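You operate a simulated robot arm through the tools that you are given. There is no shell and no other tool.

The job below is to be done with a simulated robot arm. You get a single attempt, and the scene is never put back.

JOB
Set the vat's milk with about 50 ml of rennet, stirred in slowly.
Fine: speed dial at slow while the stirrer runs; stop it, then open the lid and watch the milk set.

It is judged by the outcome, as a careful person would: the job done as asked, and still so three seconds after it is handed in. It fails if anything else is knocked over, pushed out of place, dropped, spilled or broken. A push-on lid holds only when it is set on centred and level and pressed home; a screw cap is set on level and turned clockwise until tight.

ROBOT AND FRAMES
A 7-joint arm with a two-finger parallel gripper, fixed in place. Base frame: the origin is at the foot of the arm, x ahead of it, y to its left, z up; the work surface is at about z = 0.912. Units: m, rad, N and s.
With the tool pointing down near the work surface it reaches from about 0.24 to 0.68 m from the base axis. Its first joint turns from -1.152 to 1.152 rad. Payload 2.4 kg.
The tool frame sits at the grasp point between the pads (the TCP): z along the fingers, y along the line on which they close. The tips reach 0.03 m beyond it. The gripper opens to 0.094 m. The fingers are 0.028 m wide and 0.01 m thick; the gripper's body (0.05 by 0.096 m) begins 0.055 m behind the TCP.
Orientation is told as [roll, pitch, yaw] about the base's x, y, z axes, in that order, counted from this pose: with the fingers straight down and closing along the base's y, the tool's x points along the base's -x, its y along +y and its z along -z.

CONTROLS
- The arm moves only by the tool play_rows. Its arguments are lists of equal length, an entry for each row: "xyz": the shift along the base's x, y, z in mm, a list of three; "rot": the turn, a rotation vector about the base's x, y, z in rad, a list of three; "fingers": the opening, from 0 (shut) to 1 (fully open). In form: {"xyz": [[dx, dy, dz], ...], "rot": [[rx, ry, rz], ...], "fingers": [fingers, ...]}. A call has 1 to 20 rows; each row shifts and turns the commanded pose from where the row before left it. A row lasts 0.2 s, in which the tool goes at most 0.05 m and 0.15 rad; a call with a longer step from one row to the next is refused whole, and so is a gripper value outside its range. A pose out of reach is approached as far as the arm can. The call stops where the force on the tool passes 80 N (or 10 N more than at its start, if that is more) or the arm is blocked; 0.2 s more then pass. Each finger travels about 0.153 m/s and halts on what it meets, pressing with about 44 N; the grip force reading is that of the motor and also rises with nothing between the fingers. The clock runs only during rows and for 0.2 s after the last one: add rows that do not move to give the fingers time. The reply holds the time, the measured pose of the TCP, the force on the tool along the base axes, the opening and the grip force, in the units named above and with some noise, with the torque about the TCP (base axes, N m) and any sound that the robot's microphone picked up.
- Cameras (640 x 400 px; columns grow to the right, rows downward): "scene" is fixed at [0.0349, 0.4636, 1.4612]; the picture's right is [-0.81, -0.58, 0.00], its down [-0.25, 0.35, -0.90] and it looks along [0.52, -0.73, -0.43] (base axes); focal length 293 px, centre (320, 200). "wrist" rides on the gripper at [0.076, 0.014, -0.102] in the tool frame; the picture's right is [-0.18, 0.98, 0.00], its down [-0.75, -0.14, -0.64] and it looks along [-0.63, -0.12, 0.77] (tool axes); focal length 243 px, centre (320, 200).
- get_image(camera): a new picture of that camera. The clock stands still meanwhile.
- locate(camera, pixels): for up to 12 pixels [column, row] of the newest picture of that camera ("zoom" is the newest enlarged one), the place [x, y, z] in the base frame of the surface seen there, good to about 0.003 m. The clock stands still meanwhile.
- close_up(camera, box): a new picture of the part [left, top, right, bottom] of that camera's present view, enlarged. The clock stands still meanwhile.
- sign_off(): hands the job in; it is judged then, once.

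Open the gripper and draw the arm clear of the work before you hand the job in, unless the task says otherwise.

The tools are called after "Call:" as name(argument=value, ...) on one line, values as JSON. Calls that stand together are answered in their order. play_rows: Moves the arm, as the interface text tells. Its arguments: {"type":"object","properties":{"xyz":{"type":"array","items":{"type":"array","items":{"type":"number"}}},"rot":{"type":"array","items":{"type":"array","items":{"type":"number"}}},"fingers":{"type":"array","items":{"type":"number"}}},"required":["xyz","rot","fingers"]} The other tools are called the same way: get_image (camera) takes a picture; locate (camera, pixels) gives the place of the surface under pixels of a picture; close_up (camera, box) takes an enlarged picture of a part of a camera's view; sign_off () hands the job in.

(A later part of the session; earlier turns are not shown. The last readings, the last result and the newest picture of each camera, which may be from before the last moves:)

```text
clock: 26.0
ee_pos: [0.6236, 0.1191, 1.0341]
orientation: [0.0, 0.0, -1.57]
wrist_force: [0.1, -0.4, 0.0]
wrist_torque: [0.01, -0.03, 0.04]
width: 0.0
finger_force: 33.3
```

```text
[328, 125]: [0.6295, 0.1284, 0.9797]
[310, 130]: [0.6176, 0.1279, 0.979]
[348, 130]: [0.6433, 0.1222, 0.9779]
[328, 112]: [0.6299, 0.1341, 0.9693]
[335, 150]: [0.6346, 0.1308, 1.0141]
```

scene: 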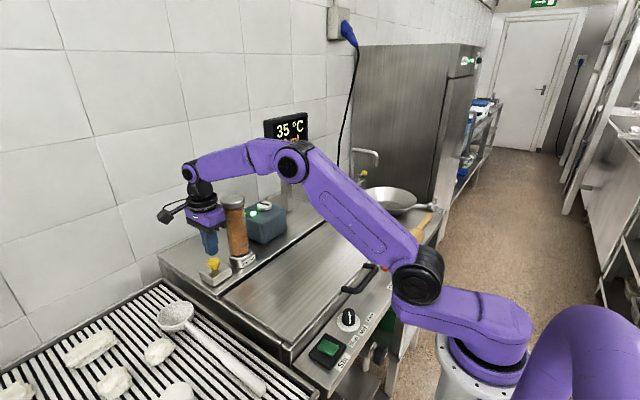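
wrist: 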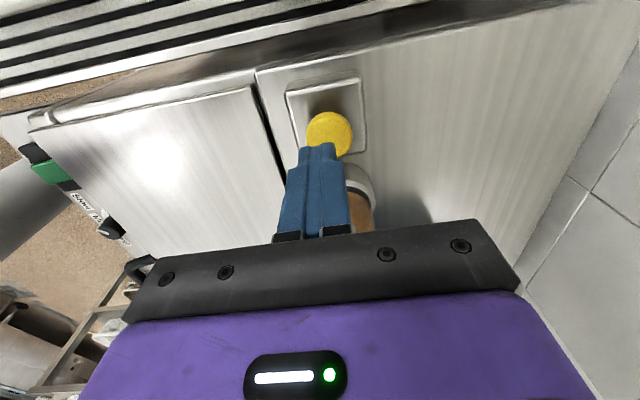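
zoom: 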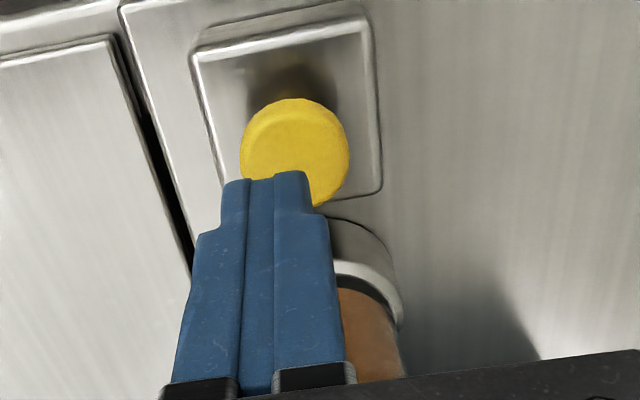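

Clearance to the column is about 15 mm in y; I shift 4 mm in x and 2 mm in +y, and lower until just above the mushroom.

Call:
play_rows(xyz=[[4, 2, -10], [0, 0, -8], [0, 0, 0]], rot=[[0, 0, 0], [0, 0, 0], [0, 0, 0]], fingers=[0, 0, 0])

Call:
close_up(camera="scene", box=[150, 110, 330, 300])

```text
clock: 26.8
ee_pos: [0.6266, 0.1217, 1.0145]
orientation: [0.0, 0.0, -1.571]
wrist_force: [-0.2, 0.0, -0.6]
wrist_torque: [-0.03, 0.01, 0.01]
width: 0.0001
finger_force: 32.7
```

```text
2.11 times, centred on (240, 205) of scene
```

zoom: 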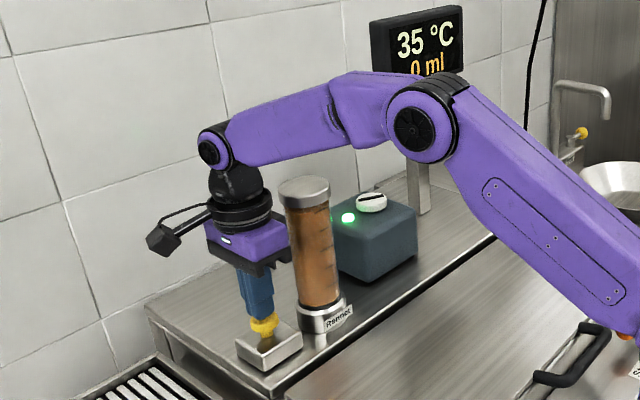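

The display's "0 ml" is now readable above the elbow. Tips are ~4 mm above the mushroom; I make a short trial press and return, to learn how the doser responds.

Call:
play_rows(xyz=[[0, 0, -4], [0, 0, -4], [0, 0, 8]], rot=[[0, 0, 0], [0, 0, 0], [0, 0, 0]], fingers=[0, 0, 0])

Call:
close_up(camera="scene", box=[150, 110, 330, 300])

```text
clock: 27.6
ee_pos: [0.6264, 0.122, 1.0143]
orientation: [0.0, 0.0, -1.57]
wrist_force: [0.6, -0.1, 0.0]
wrist_torque: [0.0, 0.01, 0.02]
width: 0.0
finger_force: 32.9
```

```text
2.11 times, centred on (240, 205) of scene
```

zoom: 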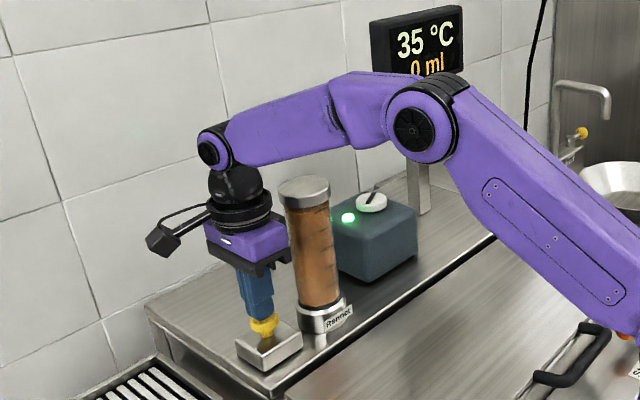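

No dose was registered yet (0 ml). I go down to the contact and hold, to measure the force and see the reaction.

Call:
play_rows(xyz=[[0, 0, -4], [0, 0, -4]], rot=[[0, 0, 0], [0, 0, 0]], fingers=[0, 0])

Call:
close_up(camera="scene", box=[150, 110, 330, 300])

```text
clock: 28.2
ee_pos: [0.626, 0.1222, 1.0057]
orientation: [0.0, 0.0, -1.571]
wrist_force: [-0.8, -0.2, 1.9]
wrist_torque: [-0.01, 0.04, 0.0]
width: 0.0
finger_force: 32.8
```

```text
2.11 times, centred on (240, 205) of scene
```

zoom: 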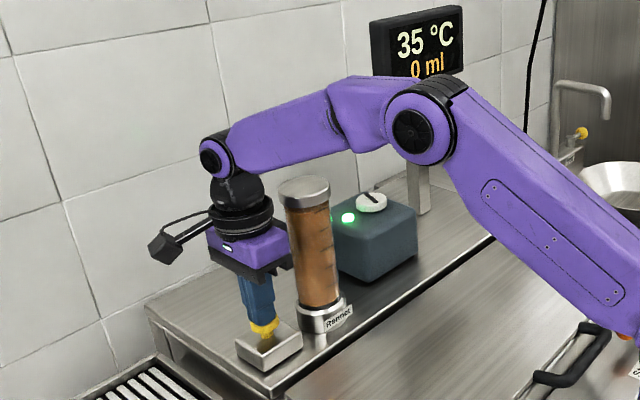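

A light contact of about 2 N shows at tips z≈0.976. I press 3 mm further and look at the display.

Call:
play_rows(xyz=[[0, 0, -3]], rot=[[0, 0, 0]], fingers=[0])

Call:
close_up(camera="scene", box=[150, 110, 330, 300])

```text
clock: 28.6
ee_pos: [0.6263, 0.122, 1.0025]
orientation: [0.001, 0.001, -1.572]
wrist_force: [0.2, -0.5, 2.6]
wrist_torque: [-0.01, 0.0, 0.0]
width: 0.0
finger_force: 32.9
```

```text
2.11 times, centred on (240, 205) of scene
```

zoom: 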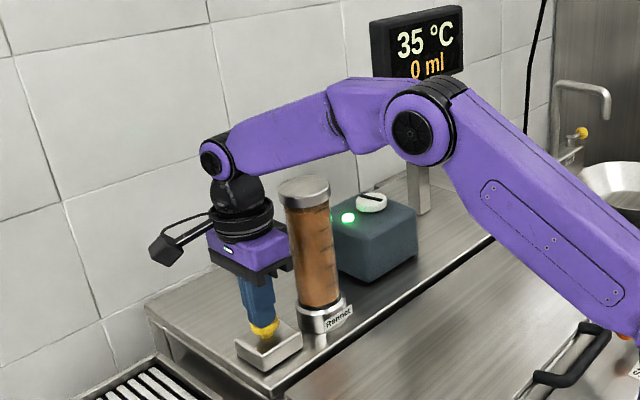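

The button gives under a light spring force and the display still shows 0 ml. I press another 3 mm.

Call:
play_rows(xyz=[[0, 0, -3]], rot=[[0, 0, 0]], fingers=[0])

Call:
close_up(camera="scene", box=[150, 110, 330, 300])

```text
clock: 29.0
ee_pos: [0.6261, 0.1225, 1.0005]
orientation: [-0.001, -0.001, -1.569]
wrist_force: [-1.3, -2.4, 5.0]
wrist_torque: [-0.08, 0.08, -0.02]
width: 0.0
finger_force: 32.9
```

```text
2.11 times, centred on (240, 205) of scene
```

zoom: 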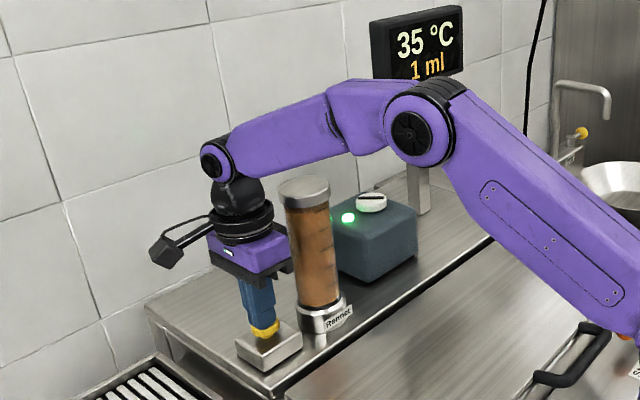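

The display now reads 1 ml: rennet flows while the button is held. I hold for one row and measure the rate.

Call:
play_rows(xyz=[[0, 0, 0]], rot=[[0, 0, 0]], fingers=[0])

Call:
close_up(camera="scene", box=[150, 110, 330, 300])

```text
clock: 29.4
ee_pos: [0.6268, 0.1223, 1.0001]
orientation: [0.001, 0.0, -1.571]
wrist_force: [-0.7, -1.6, 3.8]
wrist_torque: [-0.12, 0.04, 0.03]
width: 0.0
finger_force: 33.2
```

```text
2.11 times, centred on (240, 205) of scene
```

zoom: 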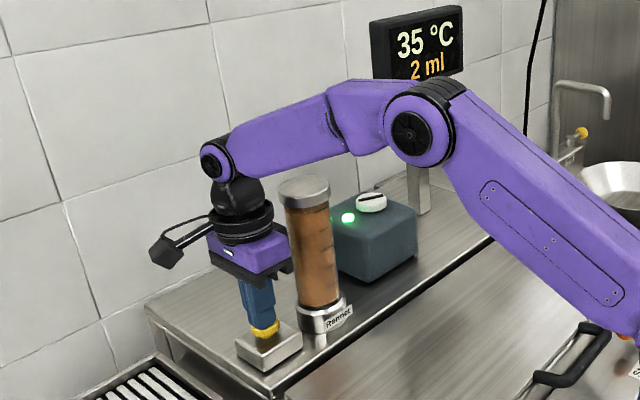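

Display 2 ml, about 3–5 ml/s. I hold for 5 rows more and re-read.

Call:
play_rows(xyz=[[0, 0, 0], [0, 0, 0], [0, 0, 0], [0, 0, 0], [0, 0, 0]], rot=[[0, 0, 0], [0, 0, 0], [0, 0, 0], [0, 0, 0], [0, 0, 0]], fingers=[0, 0, 0, 0, 0])

Call:
close_up(camera="scene", box=[150, 110, 330, 300])

```text
clock: 30.6
ee_pos: [0.6265, 0.122, 1.0007]
orientation: [-0.001, -0.001, -1.57]
wrist_force: [0.1, -1.4, 5.4]
wrist_torque: [-0.07, -0.06, -0.02]
width: 0.0
finger_force: 33.4
```

```text
2.11 times, centred on (240, 205) of scene
```

zoom: 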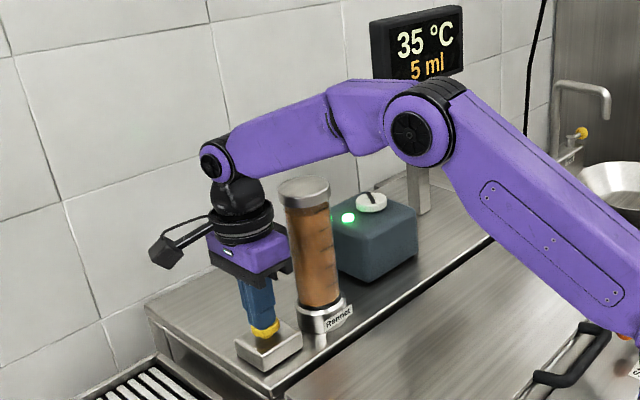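

5 ml now: roughly 2.5–3 ml/s. I hold for 20 rows (4.2 s) and re-read.

Call:
play_rows(xyz=[[0, 0, 0], [0, 0, 0], [0, 0, 0], [0, 0, 0], [0, 0, 0], [0, 0, 0], [0, 0, 0], [0, 0, 0], [0, 0, 0], [0, 0, 0], [0, 0, 0], [0, 0, 0], [0, 0, 0], [0, 0, 0], [0, 0, 0], [0, 0, 0], [0, 0, 0], [0, 0, 0], [0, 0, 0], [0, 0, 0]], rot=[[0, 0, 0], [0, 0, 0], [0, 0, 0], [0, 0, 0], [0, 0, 0], [0, 0, 0], [0, 0, 0], [0, 0, 0], [0, 0, 0], [0, 0, 0], [0, 0, 0], [0, 0, 0], [0, 0, 0], [0, 0, 0], [0, 0, 0], [0, 0, 0], [0, 0, 0], [0, 0, 0], [0, 0, 0], [0, 0, 0]], fingers=[0, 0, 0, 0, 0, 0, 0, 0, 0, 0, 0, 0, 0, 0, 0, 0, 0, 0, 0, 0])

Call:
close_up(camera="scene", box=[150, 110, 330, 300])

```text
clock: 34.8
ee_pos: [0.6248, 0.1218, 0.9999]
orientation: [-0.001, 0.0, -1.572]
wrist_force: [1.7, 1.4, 4.8]
wrist_torque: [0.01, -0.01, 0.01]
width: 0.0
finger_force: 33.0
```

```text
2.11 times, centred on (240, 205) of scene
```

zoom: 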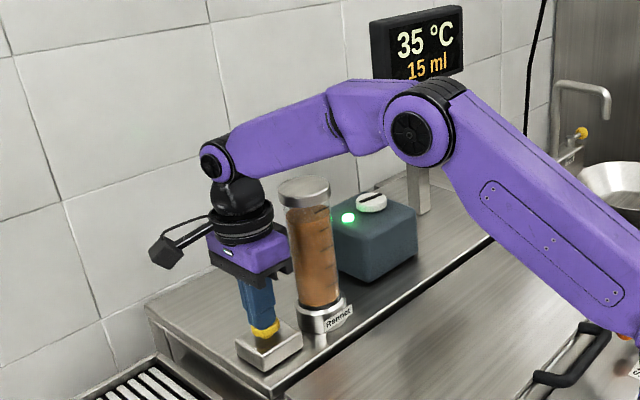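

15 ml now, so about 2.4 ml/s. I hold another 20 rows and check that it continues.

Call:
play_rows(xyz=[[0, 0, 0], [0, 0, 0], [0, 0, 0], [0, 0, 0], [0, 0, 0], [0, 0, 0], [0, 0, 0], [0, 0, 0], [0, 0, 0], [0, 0, 0], [0, 0, 0], [0, 0, 0], [0, 0, 0], [0, 0, 0], [0, 0, 0], [0, 0, 0], [0, 0, 0], [0, 0, 0], [0, 0, 0], [0, 0, 0]], rot=[[0, 0, 0], [0, 0, 0], [0, 0, 0], [0, 0, 0], [0, 0, 0], [0, 0, 0], [0, 0, 0], [0, 0, 0], [0, 0, 0], [0, 0, 0], [0, 0, 0], [0, 0, 0], [0, 0, 0], [0, 0, 0], [0, 0, 0], [0, 0, 0], [0, 0, 0], [0, 0, 0], [0, 0, 0], [0, 0, 0]], fingers=[0, 0, 0, 0, 0, 0, 0, 0, 0, 0, 0, 0, 0, 0, 0, 0, 0, 0, 0, 0])

Call:
close_up(camera="scene", box=[150, 110, 330, 300])

```text
clock: 39.0
ee_pos: [0.627, 0.1227, 1.0009]
orientation: [0.0, 0.0, -1.571]
wrist_force: [0.3, 0.9, 3.9]
wrist_torque: [-0.02, 0.0, 0.0]
width: 0.0001
finger_force: 32.9
```

```text
2.11 times, centred on (240, 205) of scene
```

zoom: 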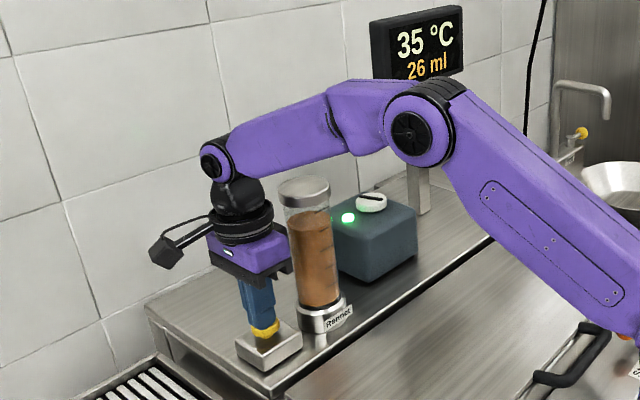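

26 ml (about 2.5 ml/s). I hold another 20 rows, expecting about 36–37 ml.

Call:
play_rows(xyz=[[0, 0, 0], [0, 0, 0], [0, 0, 0], [0, 0, 0], [0, 0, 0], [0, 0, 0], [0, 0, 0], [0, 0, 0], [0, 0, 0], [0, 0, 0], [0, 0, 0], [0, 0, 0], [0, 0, 0], [0, 0, 0], [0, 0, 0], [0, 0, 0], [0, 0, 0], [0, 0, 0], [0, 0, 0], [0, 0, 0]], rot=[[0, 0, 0], [0, 0, 0], [0, 0, 0], [0, 0, 0], [0, 0, 0], [0, 0, 0], [0, 0, 0], [0, 0, 0], [0, 0, 0], [0, 0, 0], [0, 0, 0], [0, 0, 0], [0, 0, 0], [0, 0, 0], [0, 0, 0], [0, 0, 0], [0, 0, 0], [0, 0, 0], [0, 0, 0], [0, 0, 0]], fingers=[0, 0, 0, 0, 0, 0, 0, 0, 0, 0, 0, 0, 0, 0, 0, 0, 0, 0, 0, 0])

Call:
close_up(camera="scene", box=[150, 110, 330, 300])

```text
clock: 43.2
ee_pos: [0.6262, 0.1234, 1.0003]
orientation: [0.0, 0.0, -1.57]
wrist_force: [0.1, -0.2, 4.9]
wrist_torque: [-0.05, -0.01, 0.0]
width: 0.0001
finger_force: 33.2
```

```text
2.11 times, centred on (240, 205) of scene
```

zoom: 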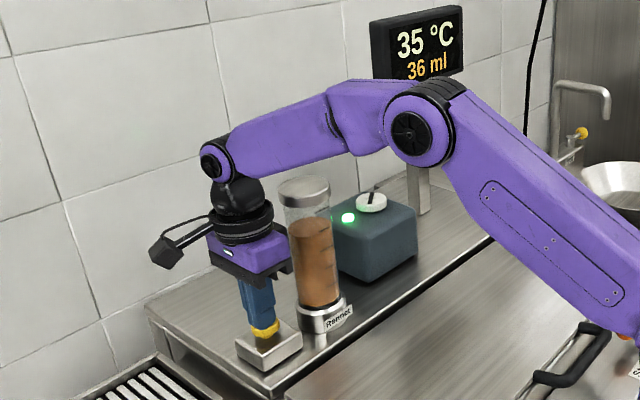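

36 ml. I hold another 20 rows, expecting about 46–47 ml.

Call:
play_rows(xyz=[[0, 0, 0], [0, 0, 0], [0, 0, 0], [0, 0, 0], [0, 0, 0], [0, 0, 0], [0, 0, 0], [0, 0, 0], [0, 0, 0], [0, 0, 0], [0, 0, 0], [0, 0, 0], [0, 0, 0], [0, 0, 0], [0, 0, 0], [0, 0, 0], [0, 0, 0], [0, 0, 0], [0, 0, 0], [0, 0, 0]], rot=[[0, 0, 0], [0, 0, 0], [0, 0, 0], [0, 0, 0], [0, 0, 0], [0, 0, 0], [0, 0, 0], [0, 0, 0], [0, 0, 0], [0, 0, 0], [0, 0, 0], [0, 0, 0], [0, 0, 0], [0, 0, 0], [0, 0, 0], [0, 0, 0], [0, 0, 0], [0, 0, 0], [0, 0, 0], [0, 0, 0]], fingers=[0, 0, 0, 0, 0, 0, 0, 0, 0, 0, 0, 0, 0, 0, 0, 0, 0, 0, 0, 0])

Call:
close_up(camera="scene", box=[150, 110, 330, 300])

```text
clock: 47.4
ee_pos: [0.6256, 0.1226, 0.9991]
orientation: [-0.001, 0.001, -1.571]
wrist_force: [1.0, -0.1, 4.6]
wrist_torque: [-0.05, 0.0, -0.01]
width: 0.0002
finger_force: 33.3
```

```text
2.11 times, centred on (240, 205) of scene
```

zoom: 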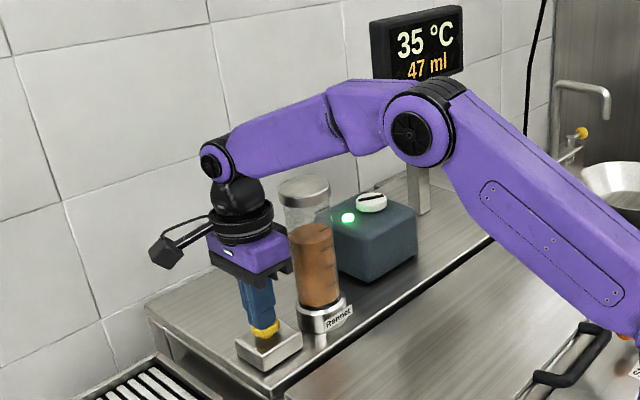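

47 ml. I hold 5 rows (1 s, ~2.5 ml) and then lift off quickly so it ends near 50 ml.

Call:
play_rows(xyz=[[0, 0, 0], [0, 0, 0], [0, 0, 0], [0, 0, 0], [0, 0, 20], [0, 0, 25], [0, 0, 0]], rot=[[0, 0, 0], [0, 0, 0], [0, 0, 0], [0, 0, 0], [0, 0, 0], [0, 0, 0], [0, 0, 0]], fingers=[0, 0, 0, 0, 0, 0, 0])

Call:
close_up(camera="scene", box=[150, 110, 330, 300])

```text
clock: 49.0
ee_pos: [0.6263, 0.1206, 1.0462]
orientation: [0.001, -0.001, -1.57]
wrist_force: [0.5, -0.2, -0.3]
wrist_torque: [-0.01, 0.02, 0.0]
width: 0.0
finger_force: 33.0
```

```text
2.11 times, centred on (240, 205) of scene
```

zoom: 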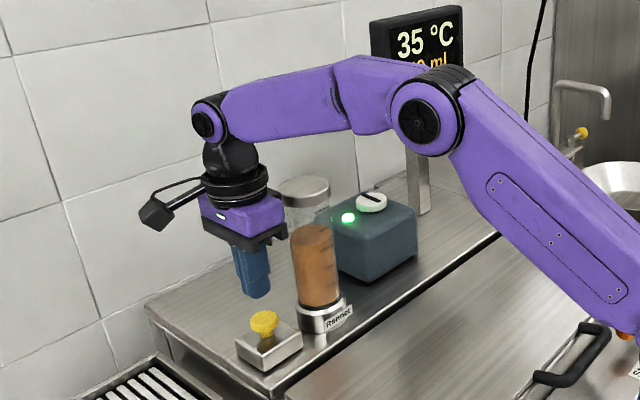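

The button popped back up; the digits are partly hidden by the elbow. I rise and draw back toward the stir switch, then read the display.

Call:
play_rows(xyz=[[-2, 0, 45], [-5, 0, 45], [-20, 0, 40], [-45, -4, 0], [-45, -4, 0], [-45, -4, 0], [-45, -4, 0], [-45, -4, 0], [-45, -4, -10], [-30, -4, -40], [-9, -2, -40], [0, 0, -30], [0, 0, 0]], rot=[[0, 0, 0], [0, 0, 0], [0, 0, 0], [0, 0, 0], [0, 0, 0], [0, 0, 0], [0, 0, 0], [0, 0, 0], [0, 0, 0], [0, 0, 0], [0, 0, 0], [0, 0, 0], [0, 0, 0]], fingers=[0, 0, 0, 0, 0, 0, 0, 0, 0, 0, 0, 0, 0])

Call:
get_image(camera="scene")

Call:
close_up(camera="scene", box=[190, 110, 320, 290])

```text
refused: row 10 steps farther than a row can; nothing moved
```

```text
taken
```

scene: 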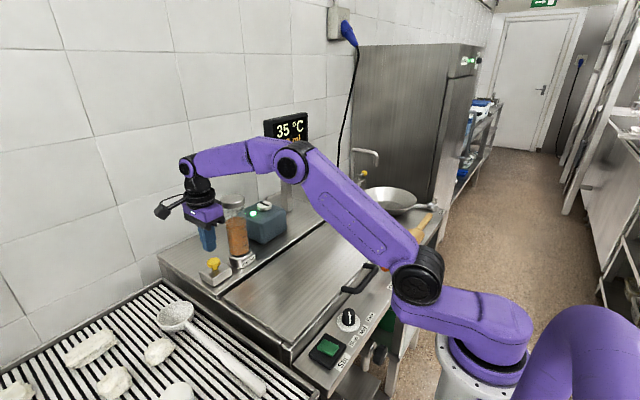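

```text
2.22 times, centred on (255, 200) of scene
```

zoom: 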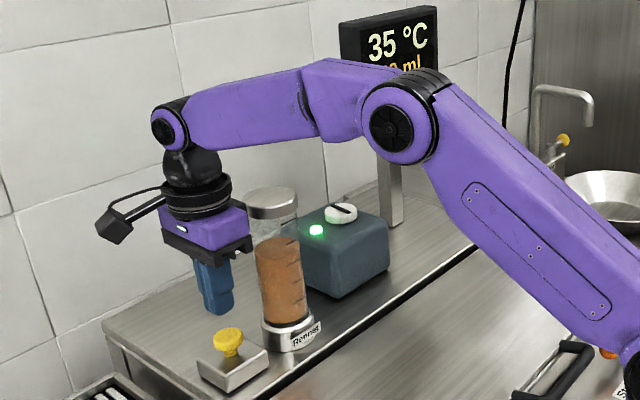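

The call was refused because one row was slightly too long. I resend it with shorter rows, ending above the near (now raised) end of the rocker at x≈0.266.

Call:
play_rows(xyz=[[-2, 0, 45], [-5, 0, 45], [-20, 0, 40], [-45, -4, 0], [-45, -4, 0], [-45, -4, 0], [-45, -4, 0], [-45, -4, 0], [-45, -4, 0], [-40, -4, -20], [-23, -3, -40], [0, 0, -40], [0, 0, -40], [0, 0, -35], [0, 0, 0]], rot=[[0, 0, 0], [0, 0, 0], [0, 0, 0], [0, 0, 0], [0, 0, 0], [0, 0, 0], [0, 0, 0], [0, 0, 0], [0, 0, 0], [0, 0, 0], [0, 0, 0], [0, 0, 0], [0, 0, 0], [0, 0, 0], [0, 0, 0]], fingers=[0, 0, 0, 0, 0, 0, 0, 0, 0, 0, 0, 0, 0, 0, 0])

Call:
get_image(camera="scene")

Call:
close_up(camera="scene", box=[190, 110, 320, 290])

Call:
get_image(camera="wrist")

```text
clock: 52.2
ee_pos: [0.2659, 0.0906, 0.9991]
orientation: [0.0, 0.001, -1.568]
wrist_force: [-1.2, 0.3, -0.3]
wrist_torque: [0.01, 0.0, 0.04]
width: 0.0002
finger_force: 33.0
```

```text
taken
```

scene: 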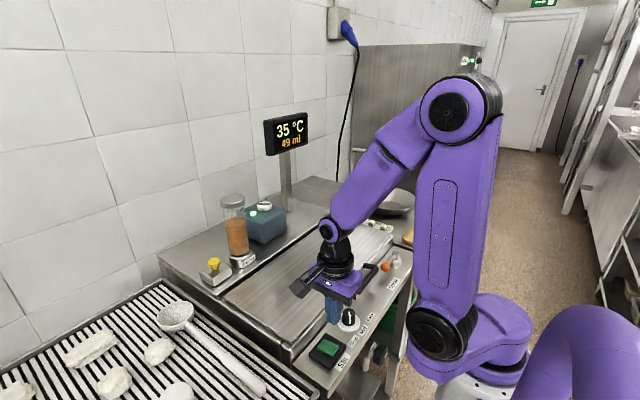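

```text
2.22 times, centred on (255, 200) of scene
```

zoom: 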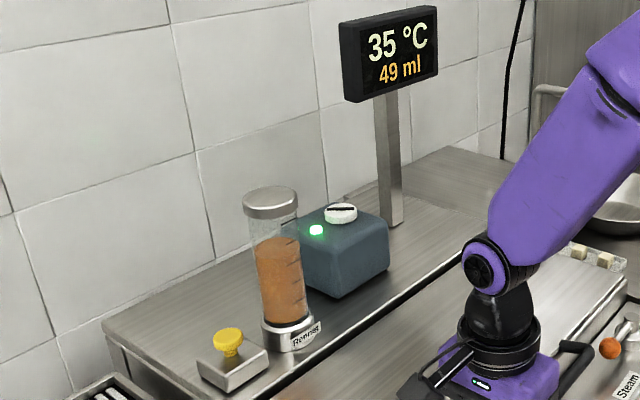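

```text
taken
```

wrist: 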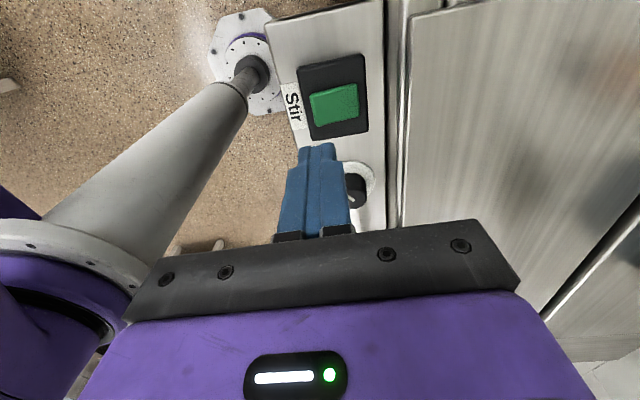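

The display reads 49 ml, good for "about 50". I let the slow stirrer mix the rennet in for another 4 s while hovering, then check the scene.

Call:
play_rows(xyz=[[0, 0, 0], [0, 0, 0], [0, 0, 0], [0, 0, 0], [0, 0, 0], [0, 0, 0], [0, 0, 0], [0, 0, 0], [0, 0, 0], [0, 0, 0], [0, 0, 0], [0, 0, 0], [0, 0, 0], [0, 0, 0], [0, 0, 0], [0, 0, 0], [0, 0, 0], [0, 0, 0], [0, 0, 0], [0, 0, 0]], rot=[[0, 0, 0], [0, 0, 0], [0, 0, 0], [0, 0, 0], [0, 0, 0], [0, 0, 0], [0, 0, 0], [0, 0, 0], [0, 0, 0], [0, 0, 0], [0, 0, 0], [0, 0, 0], [0, 0, 0], [0, 0, 0], [0, 0, 0], [0, 0, 0], [0, 0, 0], [0, 0, 0], [0, 0, 0], [0, 0, 0]], fingers=[0, 0, 0, 0, 0, 0, 0, 0, 0, 0, 0, 0, 0, 0, 0, 0, 0, 0, 0, 0])

Call:
close_up(camera="scene", box=[190, 110, 320, 290])

Call:
close_up(camera="scene", box=[295, 290, 395, 380])

```text
clock: 56.4
ee_pos: [0.2658, 0.0901, 0.9998]
orientation: [0.0, -0.001, -1.569]
wrist_force: [-0.1, -0.5, 0.4]
wrist_torque: [-0.01, -0.01, -0.01]
width: 0.0
finger_force: 32.8
```

```text
2.22 times, centred on (255, 200) of scene
```

zoom: 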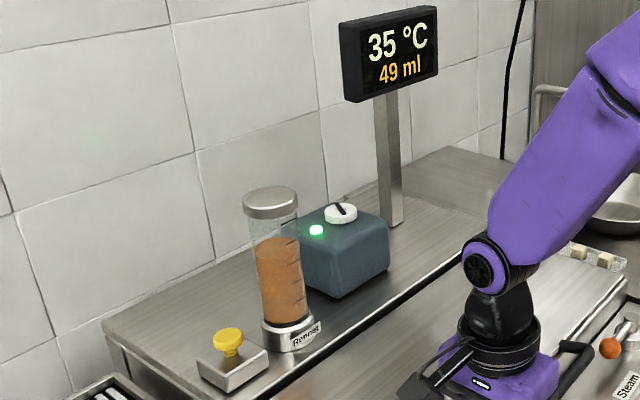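

```text
4.44 times, centred on (345, 335) of scene
```

zoom: 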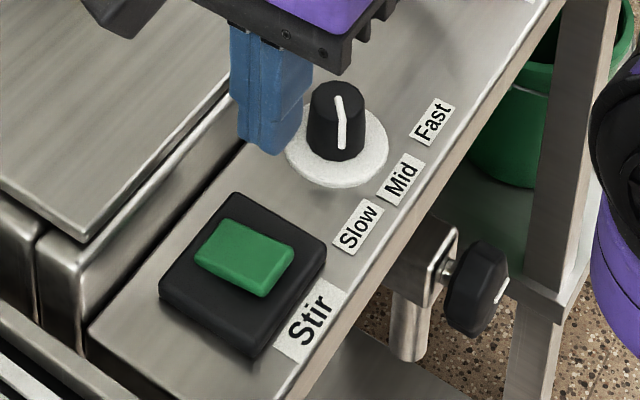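

The stirrer disc keeps turning, dial on Slow. I give it another ~3 s and lower the fingertips to just above the raised near end of the rocker.

Call:
play_rows(xyz=[[0, 0, 0], [0, 0, 0], [0, 0, 0], [0, 0, 0], [0, 0, 0], [0, 0, 0], [0, 0, 0], [0, 0, 0], [0, 0, 0], [0, 0, 0], [0, 0, 0], [0, 0, 0], [0, 0, -35], [0, 0, -25], [0, 0, -12], [0, 0, -8], [0, 0, 0]], rot=[[0, 0, 0], [0, 0, 0], [0, 0, 0], [0, 0, 0], [0, 0, 0], [0, 0, 0], [0, 0, 0], [0, 0, 0], [0, 0, 0], [0, 0, 0], [0, 0, 0], [0, 0, 0], [0, 0, 0], [0, 0, 0], [0, 0, 0], [0, 0, 0], [0, 0, 0]], fingers=[0, 0, 0, 0, 0, 0, 0, 0, 0, 0, 0, 0, 0, 0, 0, 0, 0])

Call:
close_up(camera="scene", box=[290, 310, 370, 380])

Call:
get_image(camera="wrist")

```text
clock: 60.0
ee_pos: [0.2708, 0.0899, 0.9209]
orientation: [0.001, 0.001, -1.57]
wrist_force: [0.0, -0.5, 0.0]
wrist_torque: [0.05, 0.03, 0.0]
width: 0.0
finger_force: 33.0
out of reach, approached as far as the arm can: row 15
```

```text
5.71 times, centred on (330, 345) of scene
```

zoom: 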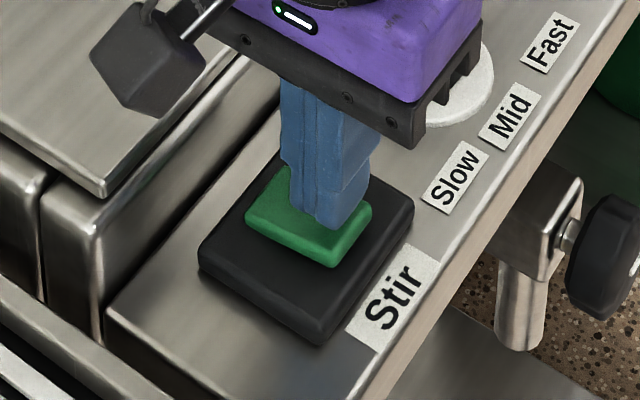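

```text
taken
```

wrist: 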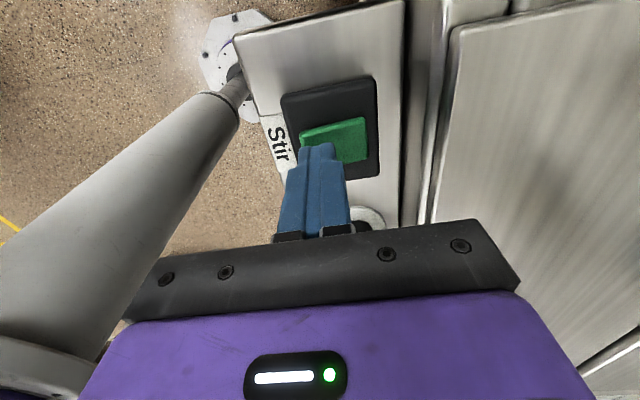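

At this height x stops at 0.271 (reach limit), nearly over the rocker's pivot. I raise slightly and tilt the tool by 0.2 rad about y so the tips can reach the near end at x≈0.263.

Call:
play_rows(xyz=[[0, 0, 15], [0, 0, 5], [-2, 0, 0], [-2, 0, 0], [0, 0, 0]], rot=[[0, 0, 0], [0, 0.1, 0], [0, 0.1, 0], [0, 0, 0], [0, 0, 0]], fingers=[0, 0, 0, 0, 0])

Call:
close_up(camera="scene", box=[290, 290, 380, 380])

```text
clock: 61.2
ee_pos: [0.2655, 0.0893, 0.9417]
orientation: [-0.202, 0.001, -1.571]
wrist_force: [-0.1, -0.3, -0.1]
wrist_torque: [0.02, -0.02, 0.02]
width: 0.0
finger_force: 33.1
```

```text
4.44 times, centred on (335, 335) of scene
```

zoom: 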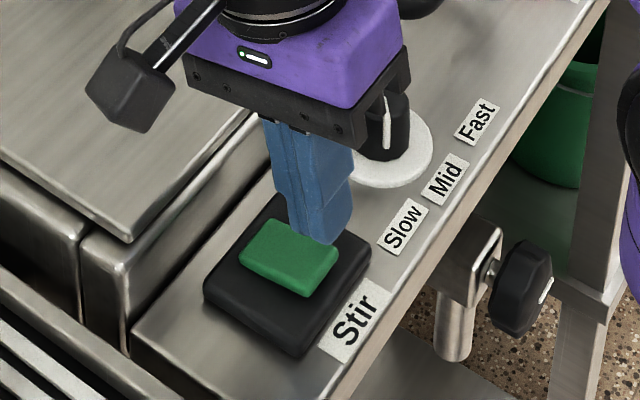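

The tilt is reached at (0.2655,0.089,0.942). I shift 5 mm toward −x and lower to just above the near end.

Call:
play_rows(xyz=[[-5, 0.5, -8], [0, 0, -8], [0, 0, -3], [0, 0, 0]], rot=[[0, 0, 0], [0, 0, 0], [0, 0, 0], [0, 0, 0]], fingers=[0, 0, 0, 0])

Call:
close_up(camera="scene", box=[290, 310, 370, 380])

```text
clock: 62.2
ee_pos: [0.2611, 0.0916, 0.9221]
orientation: [-0.2, 0.0, -1.571]
wrist_force: [0.5, 0.4, -0.1]
wrist_torque: [-0.02, 0.0, 0.03]
width: 0.0
finger_force: 32.4
```

```text
5.71 times, centred on (330, 345) of scene
```

zoom: 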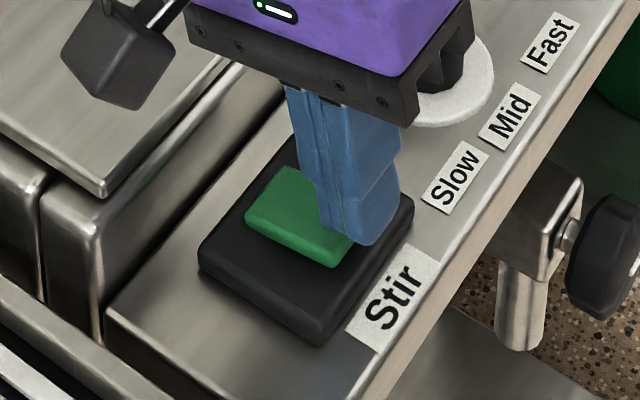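

The tips are over the near end of the rocker. I press down in small steps.

Call:
play_rows(xyz=[[0, 0, -3], [0, 0, -2], [0, 0, -2], [0, 0, -2], [0, 0, 0]], rot=[[0, 0, 0], [0, 0, 0], [0, 0, 0], [0, 0, 0], [0, 0, 0]], fingers=[0, 0, 0, 0, 0])

Call:
close_up(camera="scene", box=[230, 190, 370, 380])

```text
clock: 63.4
ee_pos: [0.2598, 0.0909, 0.9119]
orientation: [-0.2, 0.0, -1.571]
wrist_force: [-0.5, 1.1, 0.9]
wrist_torque: [0.0, 0.04, 0.02]
width: 0.0
finger_force: 33.4
```

```text
2.11 times, centred on (300, 285) of scene
```

zoom: 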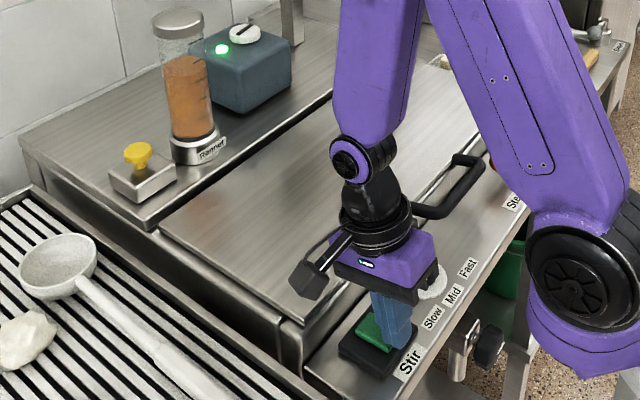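

Lamp still green; tips at about z=0.8805 with only light contact. I press 4 mm further.

Call:
play_rows(xyz=[[0, 0, -2], [0, 0, -2], [0, 0, 0]], rot=[[0, 0, 0], [0, 0, 0], [0, 0, 0]], fingers=[0, 0, 0])

Call:
close_up(camera="scene", box=[230, 190, 370, 380])

Call:
close_up(camera="scene", box=[290, 310, 370, 380])

```text
clock: 64.2
ee_pos: [0.2601, 0.0918, 0.9077]
orientation: [-0.2, -0.001, -1.571]
wrist_force: [0.7, 1.2, 0.6]
wrist_torque: [-0.01, 0.0, 0.0]
width: 0.0003
finger_force: 33.2
```

```text
2.11 times, centred on (300, 285) of scene
```

zoom: 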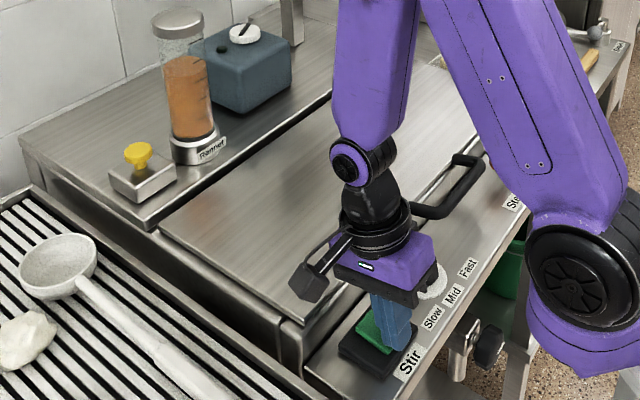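

```text
5.71 times, centred on (330, 345) of scene
```

zoom: 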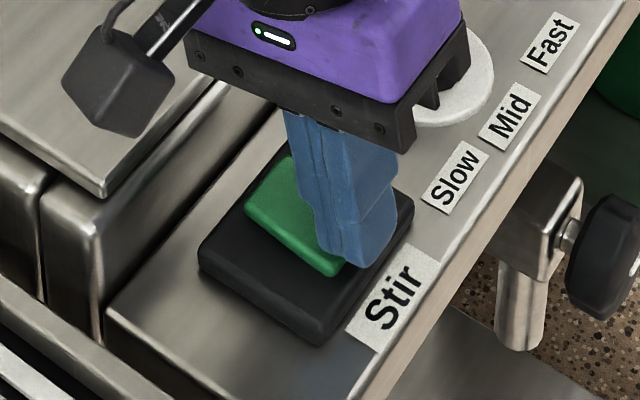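

The lamp went off and the rocker flipped back: the stirrer is stopped. I lift off, straighten the tool, and then examine the lid and its hinge.

Call:
play_rows(xyz=[[0, 0, 20], [0, 0, 30], [5, 0, 40], [10, 0, 40], [10, -10, 40], [0, -20, 40], [0, -20, 30], [0, 0, 0]], rot=[[0, 0, 0], [0, 0, 0], [0, -0.1, 0], [0, -0.1, 0], [0, 0, 0], [0, 0, 0], [0, 0, 0], [0, 0, 0]], fingers=[0, 0, 0, 0, 0, 0.3, 0.5, 0.5])

Call:
get_image(camera="scene")

Call:
get_image(camera="wrist")

Call:
close_up(camera="scene", box=[190, 180, 420, 380])

```text
clock: 66.0
ee_pos: [0.2863, 0.0388, 1.1488]
orientation: [0.0, -0.001, -1.571]
wrist_force: [0.4, 0.7, -0.1]
wrist_torque: [0.0, -0.04, -0.02]
width: 0.0469
finger_force: 0.2
```

```text
taken
```

scene: 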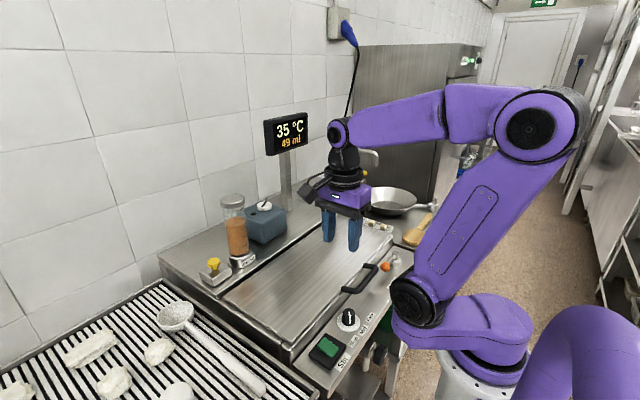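

```text
taken
```

wrist: 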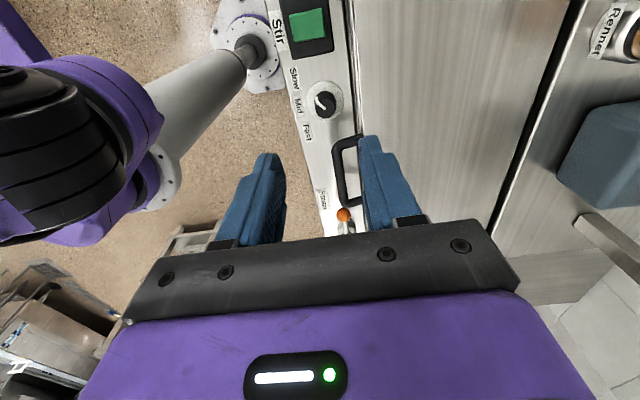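

```text
2.00 times, centred on (305, 280) of scene
```

zoom: 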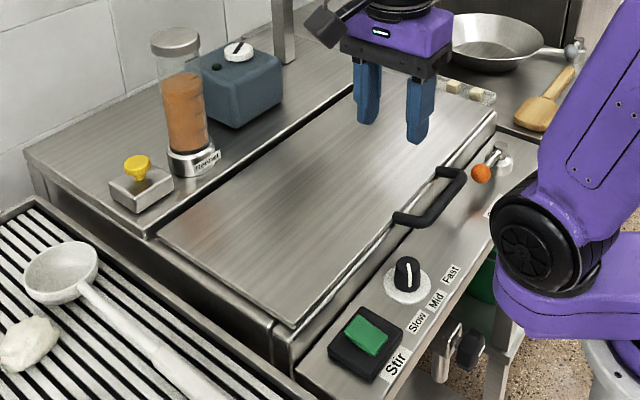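

Lamp off, 49 ml, dial untouched. Now I measure the lid's corners, the handle's shape and the back edge from the zoomed view.

Call:
locate(camera="zoom", pixels=[[165, 235], [295, 322], [490, 112], [350, 95], [400, 218], [425, 213], [460, 178], [440, 172], [330, 230], [445, 195], [405, 222], [462, 170]])

Call:
close_up(camera="scene", box=[335, 240, 410, 310])

Call:
close_up(camera="wrist", box=[280, 110, 420, 240])

```text
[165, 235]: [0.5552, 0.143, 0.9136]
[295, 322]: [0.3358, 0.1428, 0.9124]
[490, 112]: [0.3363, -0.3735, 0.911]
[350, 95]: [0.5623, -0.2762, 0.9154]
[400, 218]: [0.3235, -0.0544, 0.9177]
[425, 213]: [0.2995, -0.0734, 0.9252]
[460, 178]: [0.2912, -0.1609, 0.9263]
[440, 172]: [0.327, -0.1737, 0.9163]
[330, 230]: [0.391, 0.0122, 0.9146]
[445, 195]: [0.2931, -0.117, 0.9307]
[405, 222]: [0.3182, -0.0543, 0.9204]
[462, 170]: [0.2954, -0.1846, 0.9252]
```

```text
5.71 times, centred on (372, 275) of scene
```

zoom: 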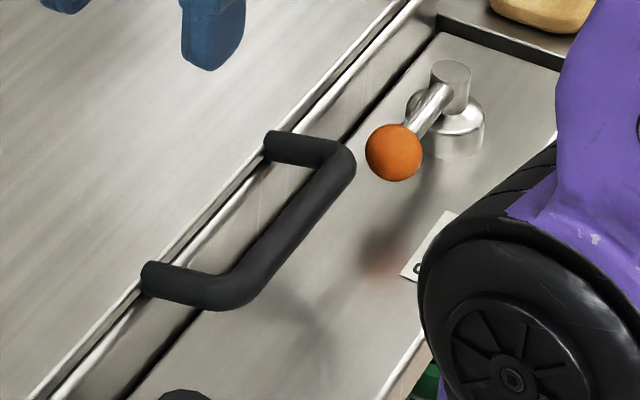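

```text
3.08 times, centred on (350, 175) of wrist
```

zoom: 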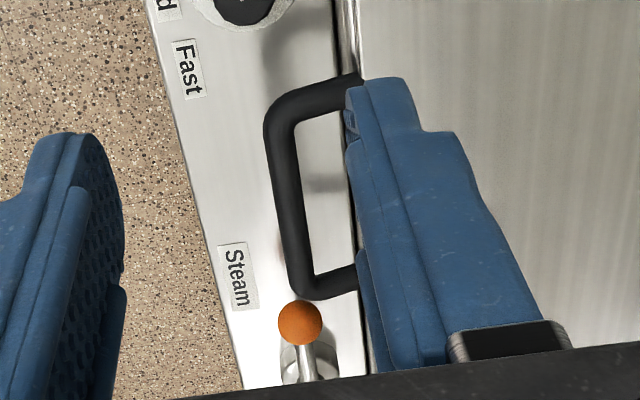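

The lid's plate is at z≈0.912 (x 0.335–0.557), hinged at the back; the handle bar runs along y from -0.06 to -0.18 at x≈0.294, z≈0.92. I move above the middle of the bar with the fingers at 38 mm.

Call:
play_rows(xyz=[[2, -40, 0], [2, -40, 0], [2, -40, -15], [2, -36, -25], [0, 0, -40], [0, 0, -40], [0, 0, 0]], rot=[[0, 0, 0], [0, 0, 0], [0, 0, 0], [0, 0, 0], [0, 0, 0], [0, 0, 0], [0, 0, 0]], fingers=[0.42, 0.4, 0.4, 0.4, 0.4, 0.4, 0.4])

Call:
get_image(camera="wrist")

Call:
close_up(camera="scene", box=[300, 180, 420, 310])

```text
clock: 67.6
ee_pos: [0.2911, -0.1153, 1.0279]
orientation: [0.0, 0.0, -1.57]
wrist_force: [-0.3, 0.1, -0.9]
wrist_torque: [-0.02, -0.01, 0.01]
width: 0.0377
finger_force: 0.0
```

```text
taken
```

wrist: 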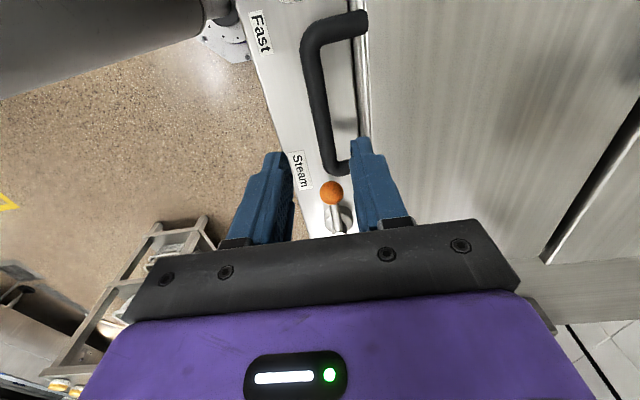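

```text
3.08 times, centred on (360, 245) of scene
```

zoom: 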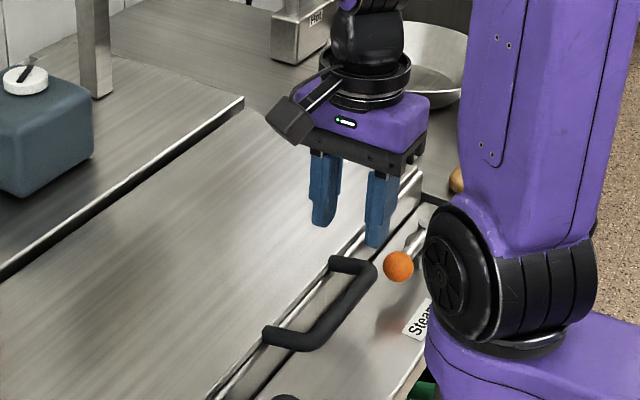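

I measure the bar's centre and the lid edge in the wrist view before descending.

Call:
locate(camera="wrist", pixels=[[317, 80], [311, 80], [324, 80], [322, 110], [309, 50], [330, 140], [345, 25], [362, 60], [355, 100], [365, 120], [345, 168], [332, 190]])

```text
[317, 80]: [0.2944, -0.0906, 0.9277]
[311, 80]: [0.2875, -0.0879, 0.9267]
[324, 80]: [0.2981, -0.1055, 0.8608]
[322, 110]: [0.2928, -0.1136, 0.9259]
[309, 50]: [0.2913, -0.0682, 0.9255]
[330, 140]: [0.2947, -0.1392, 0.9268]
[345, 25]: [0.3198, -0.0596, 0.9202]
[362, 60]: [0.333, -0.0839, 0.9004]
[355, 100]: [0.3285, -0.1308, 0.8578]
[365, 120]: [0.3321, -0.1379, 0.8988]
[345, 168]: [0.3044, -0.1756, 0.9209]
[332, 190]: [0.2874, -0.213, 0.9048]
```

The bar's centre is at x≈0.293, y≈-0.118, top z≈0.927, with lid edge at x≈0.332. I'm aligned within about 2 mm and descend so the bar sits at the grasp point.

Call:
play_rows(xyz=[[0, -1, -35], [0, 0, -30], [0, 0, -20], [0, 0, -15], [0, 0, -8], [0, 0, 0]], rot=[[0, 0, 0], [0, 0, 0], [0, 0, 0], [0, 0, 0], [0, 0, 0], [0, 0, 0]], fingers=[0.4, 0.4, 0.4, 0.4, 0.4, 0.4])

Call:
get_image(camera="wrist")

Call:
close_up(camera="scene", box=[300, 200, 420, 310])

```text
clock: 69.0
ee_pos: [0.2935, -0.1163, 0.9207]
orientation: [0.002, 0.001, -1.571]
wrist_force: [-0.5, 0.7, 0.7]
wrist_torque: [-0.02, -0.03, 0.0]
width: 0.0377
finger_force: 0.0
```

```text
taken
```

wrist: 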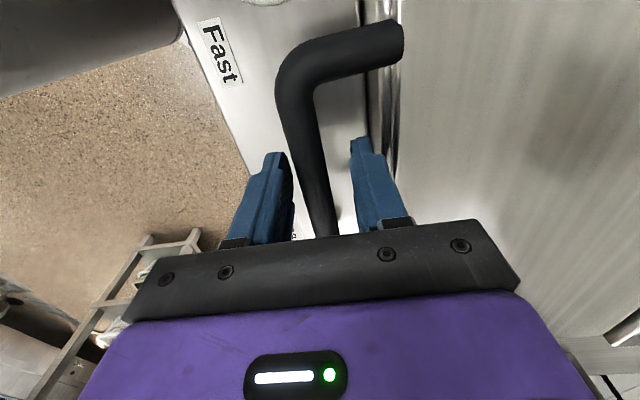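

```text
3.64 times, centred on (360, 255) of scene
```

zoom: 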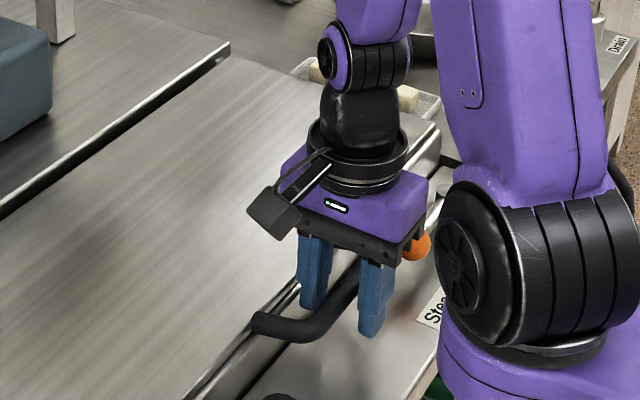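

The bar lies between the fingers without contact. I close the gripper on it.

Call:
play_rows(xyz=[[0, 0, 0], [0, 0, 0], [0, 0, 0]], rot=[[0, 0, 0], [0, 0, 0], [0, 0, 0]], fingers=[0.2, 0.1, 0.05])

```text
clock: 69.8
ee_pos: [0.2916, -0.1159, 0.9216]
orientation: [-0.005, 0.005, -1.568]
wrist_force: [-18.3, -5.5, -1.1]
wrist_torque: [0.21, 0.11, 0.78]
width: 0.0202
finger_force: 44.7
```

The bar is held (20 mm wide) with −18 N along x, so I nudge −0.7 mm and lift along the hinge arc a little (about 0.1 rad) to feel the lid.

Call:
play_rows(xyz=[[-0.7, 0, 0], [0.5, 0, 7], [0.7, 0, 7], [1, 0, 7], [1, 0, 6.5], [0, 0, 0]], rot=[[0, 0, 0], [0, 0, 0], [0, 0, 0], [0, 0, 0], [0, 0, 0], [0, 0, 0]], fingers=[0.05, 0.05, 0.05, 0.05, 0.05, 0.05])

Call:
get_image(camera="scene")

```text
clock: 71.2
ee_pos: [0.295, -0.1163, 0.9462]
orientation: [-0.003, 0.003, -1.572]
wrist_force: [-41.8, -20.3, 2.3]
wrist_torque: [-0.04, 0.09, 0.7]
width: 0.0204
finger_force: 45.0
```

```text
taken
```

scene: 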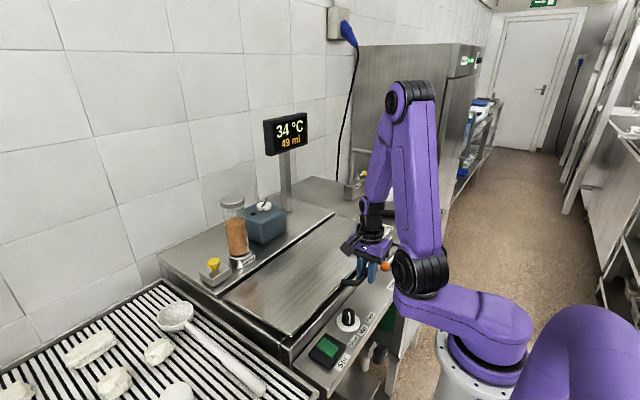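

The lid rises (display now 34 °C), but −42 N in x and −20 N in y tell me I'm ahead of the arc. I correct by −2.3 mm in x and −1 mm in y, and continue along the refined arc in small steps.

Call:
play_rows(xyz=[[-2.3, -1, 0], [1.3, 0, 10.7], [1.7, 0, 10.7], [2.2, 0, 10.6], [0, 0, 0]], rot=[[0, 0, 0], [0, 0, 0], [0, 0, 0], [0, 0, 0], [0, 0, 0]], fingers=[0.05, 0.05, 0.05, 0.05, 0.05])

```text
clock: 72.4
ee_pos: [0.3004, -0.1168, 0.9789]
orientation: [0.002, -0.003, -1.569]
wrist_force: [-4.9, 6.3, -1.6]
wrist_torque: [0.05, 0.01, 0.51]
width: 0.0197
finger_force: 44.8
```

Forces are now small, so the arc is right. I continue another 0.24 rad of lid angle.

Call:
play_rows(xyz=[[2.6, 0, 10.5], [3.0, 0, 10.4], [3.4, 0, 10.2], [3.8, 0, 10.1], [4.2, 0, 9.9], [4.6, 0, 9.8], [0, 0, 0]], rot=[[0, 0, 0], [0, 0, 0], [0, 0, 0], [0, 0, 0], [0, 0, 0], [0, 0, 0], [0, 0, 0]], fingers=[0.05, 0.05, 0.05, 0.05, 0.05, 0.05, 0.05])

Call:
get_image(camera="scene")

```text
clock: 74.0
ee_pos: [0.3195, -0.1158, 1.0404]
orientation: [-0.003, 0.003, -1.572]
wrist_force: [-15.8, 9.2, 3.1]
wrist_torque: [0.39, 0.25, 0.85]
width: 0.0157
finger_force: 45.2
```

```text
taken
```

scene: 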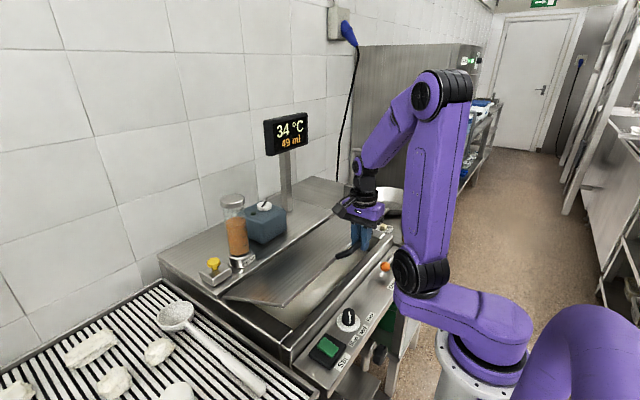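

The lid is opening with milk visible. The grip width fell to 15.7 mm, so I look at how the bar sits in the fingers.

Call:
close_up(camera="scene", box=[310, 170, 410, 290])

Call:
get_image(camera="wrist")

```text
3.33 times, centred on (360, 230) of scene
```

zoom: 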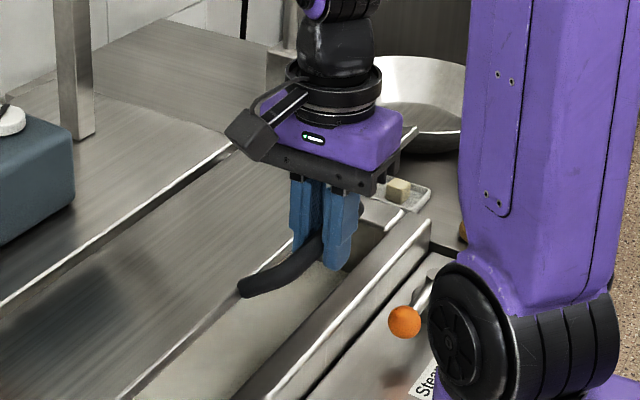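

```text
taken
```

wrist: 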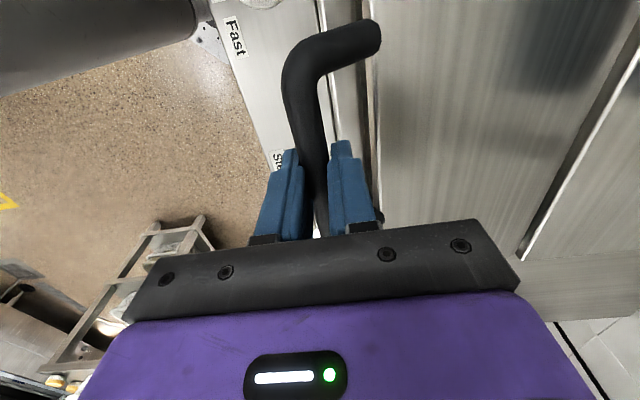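

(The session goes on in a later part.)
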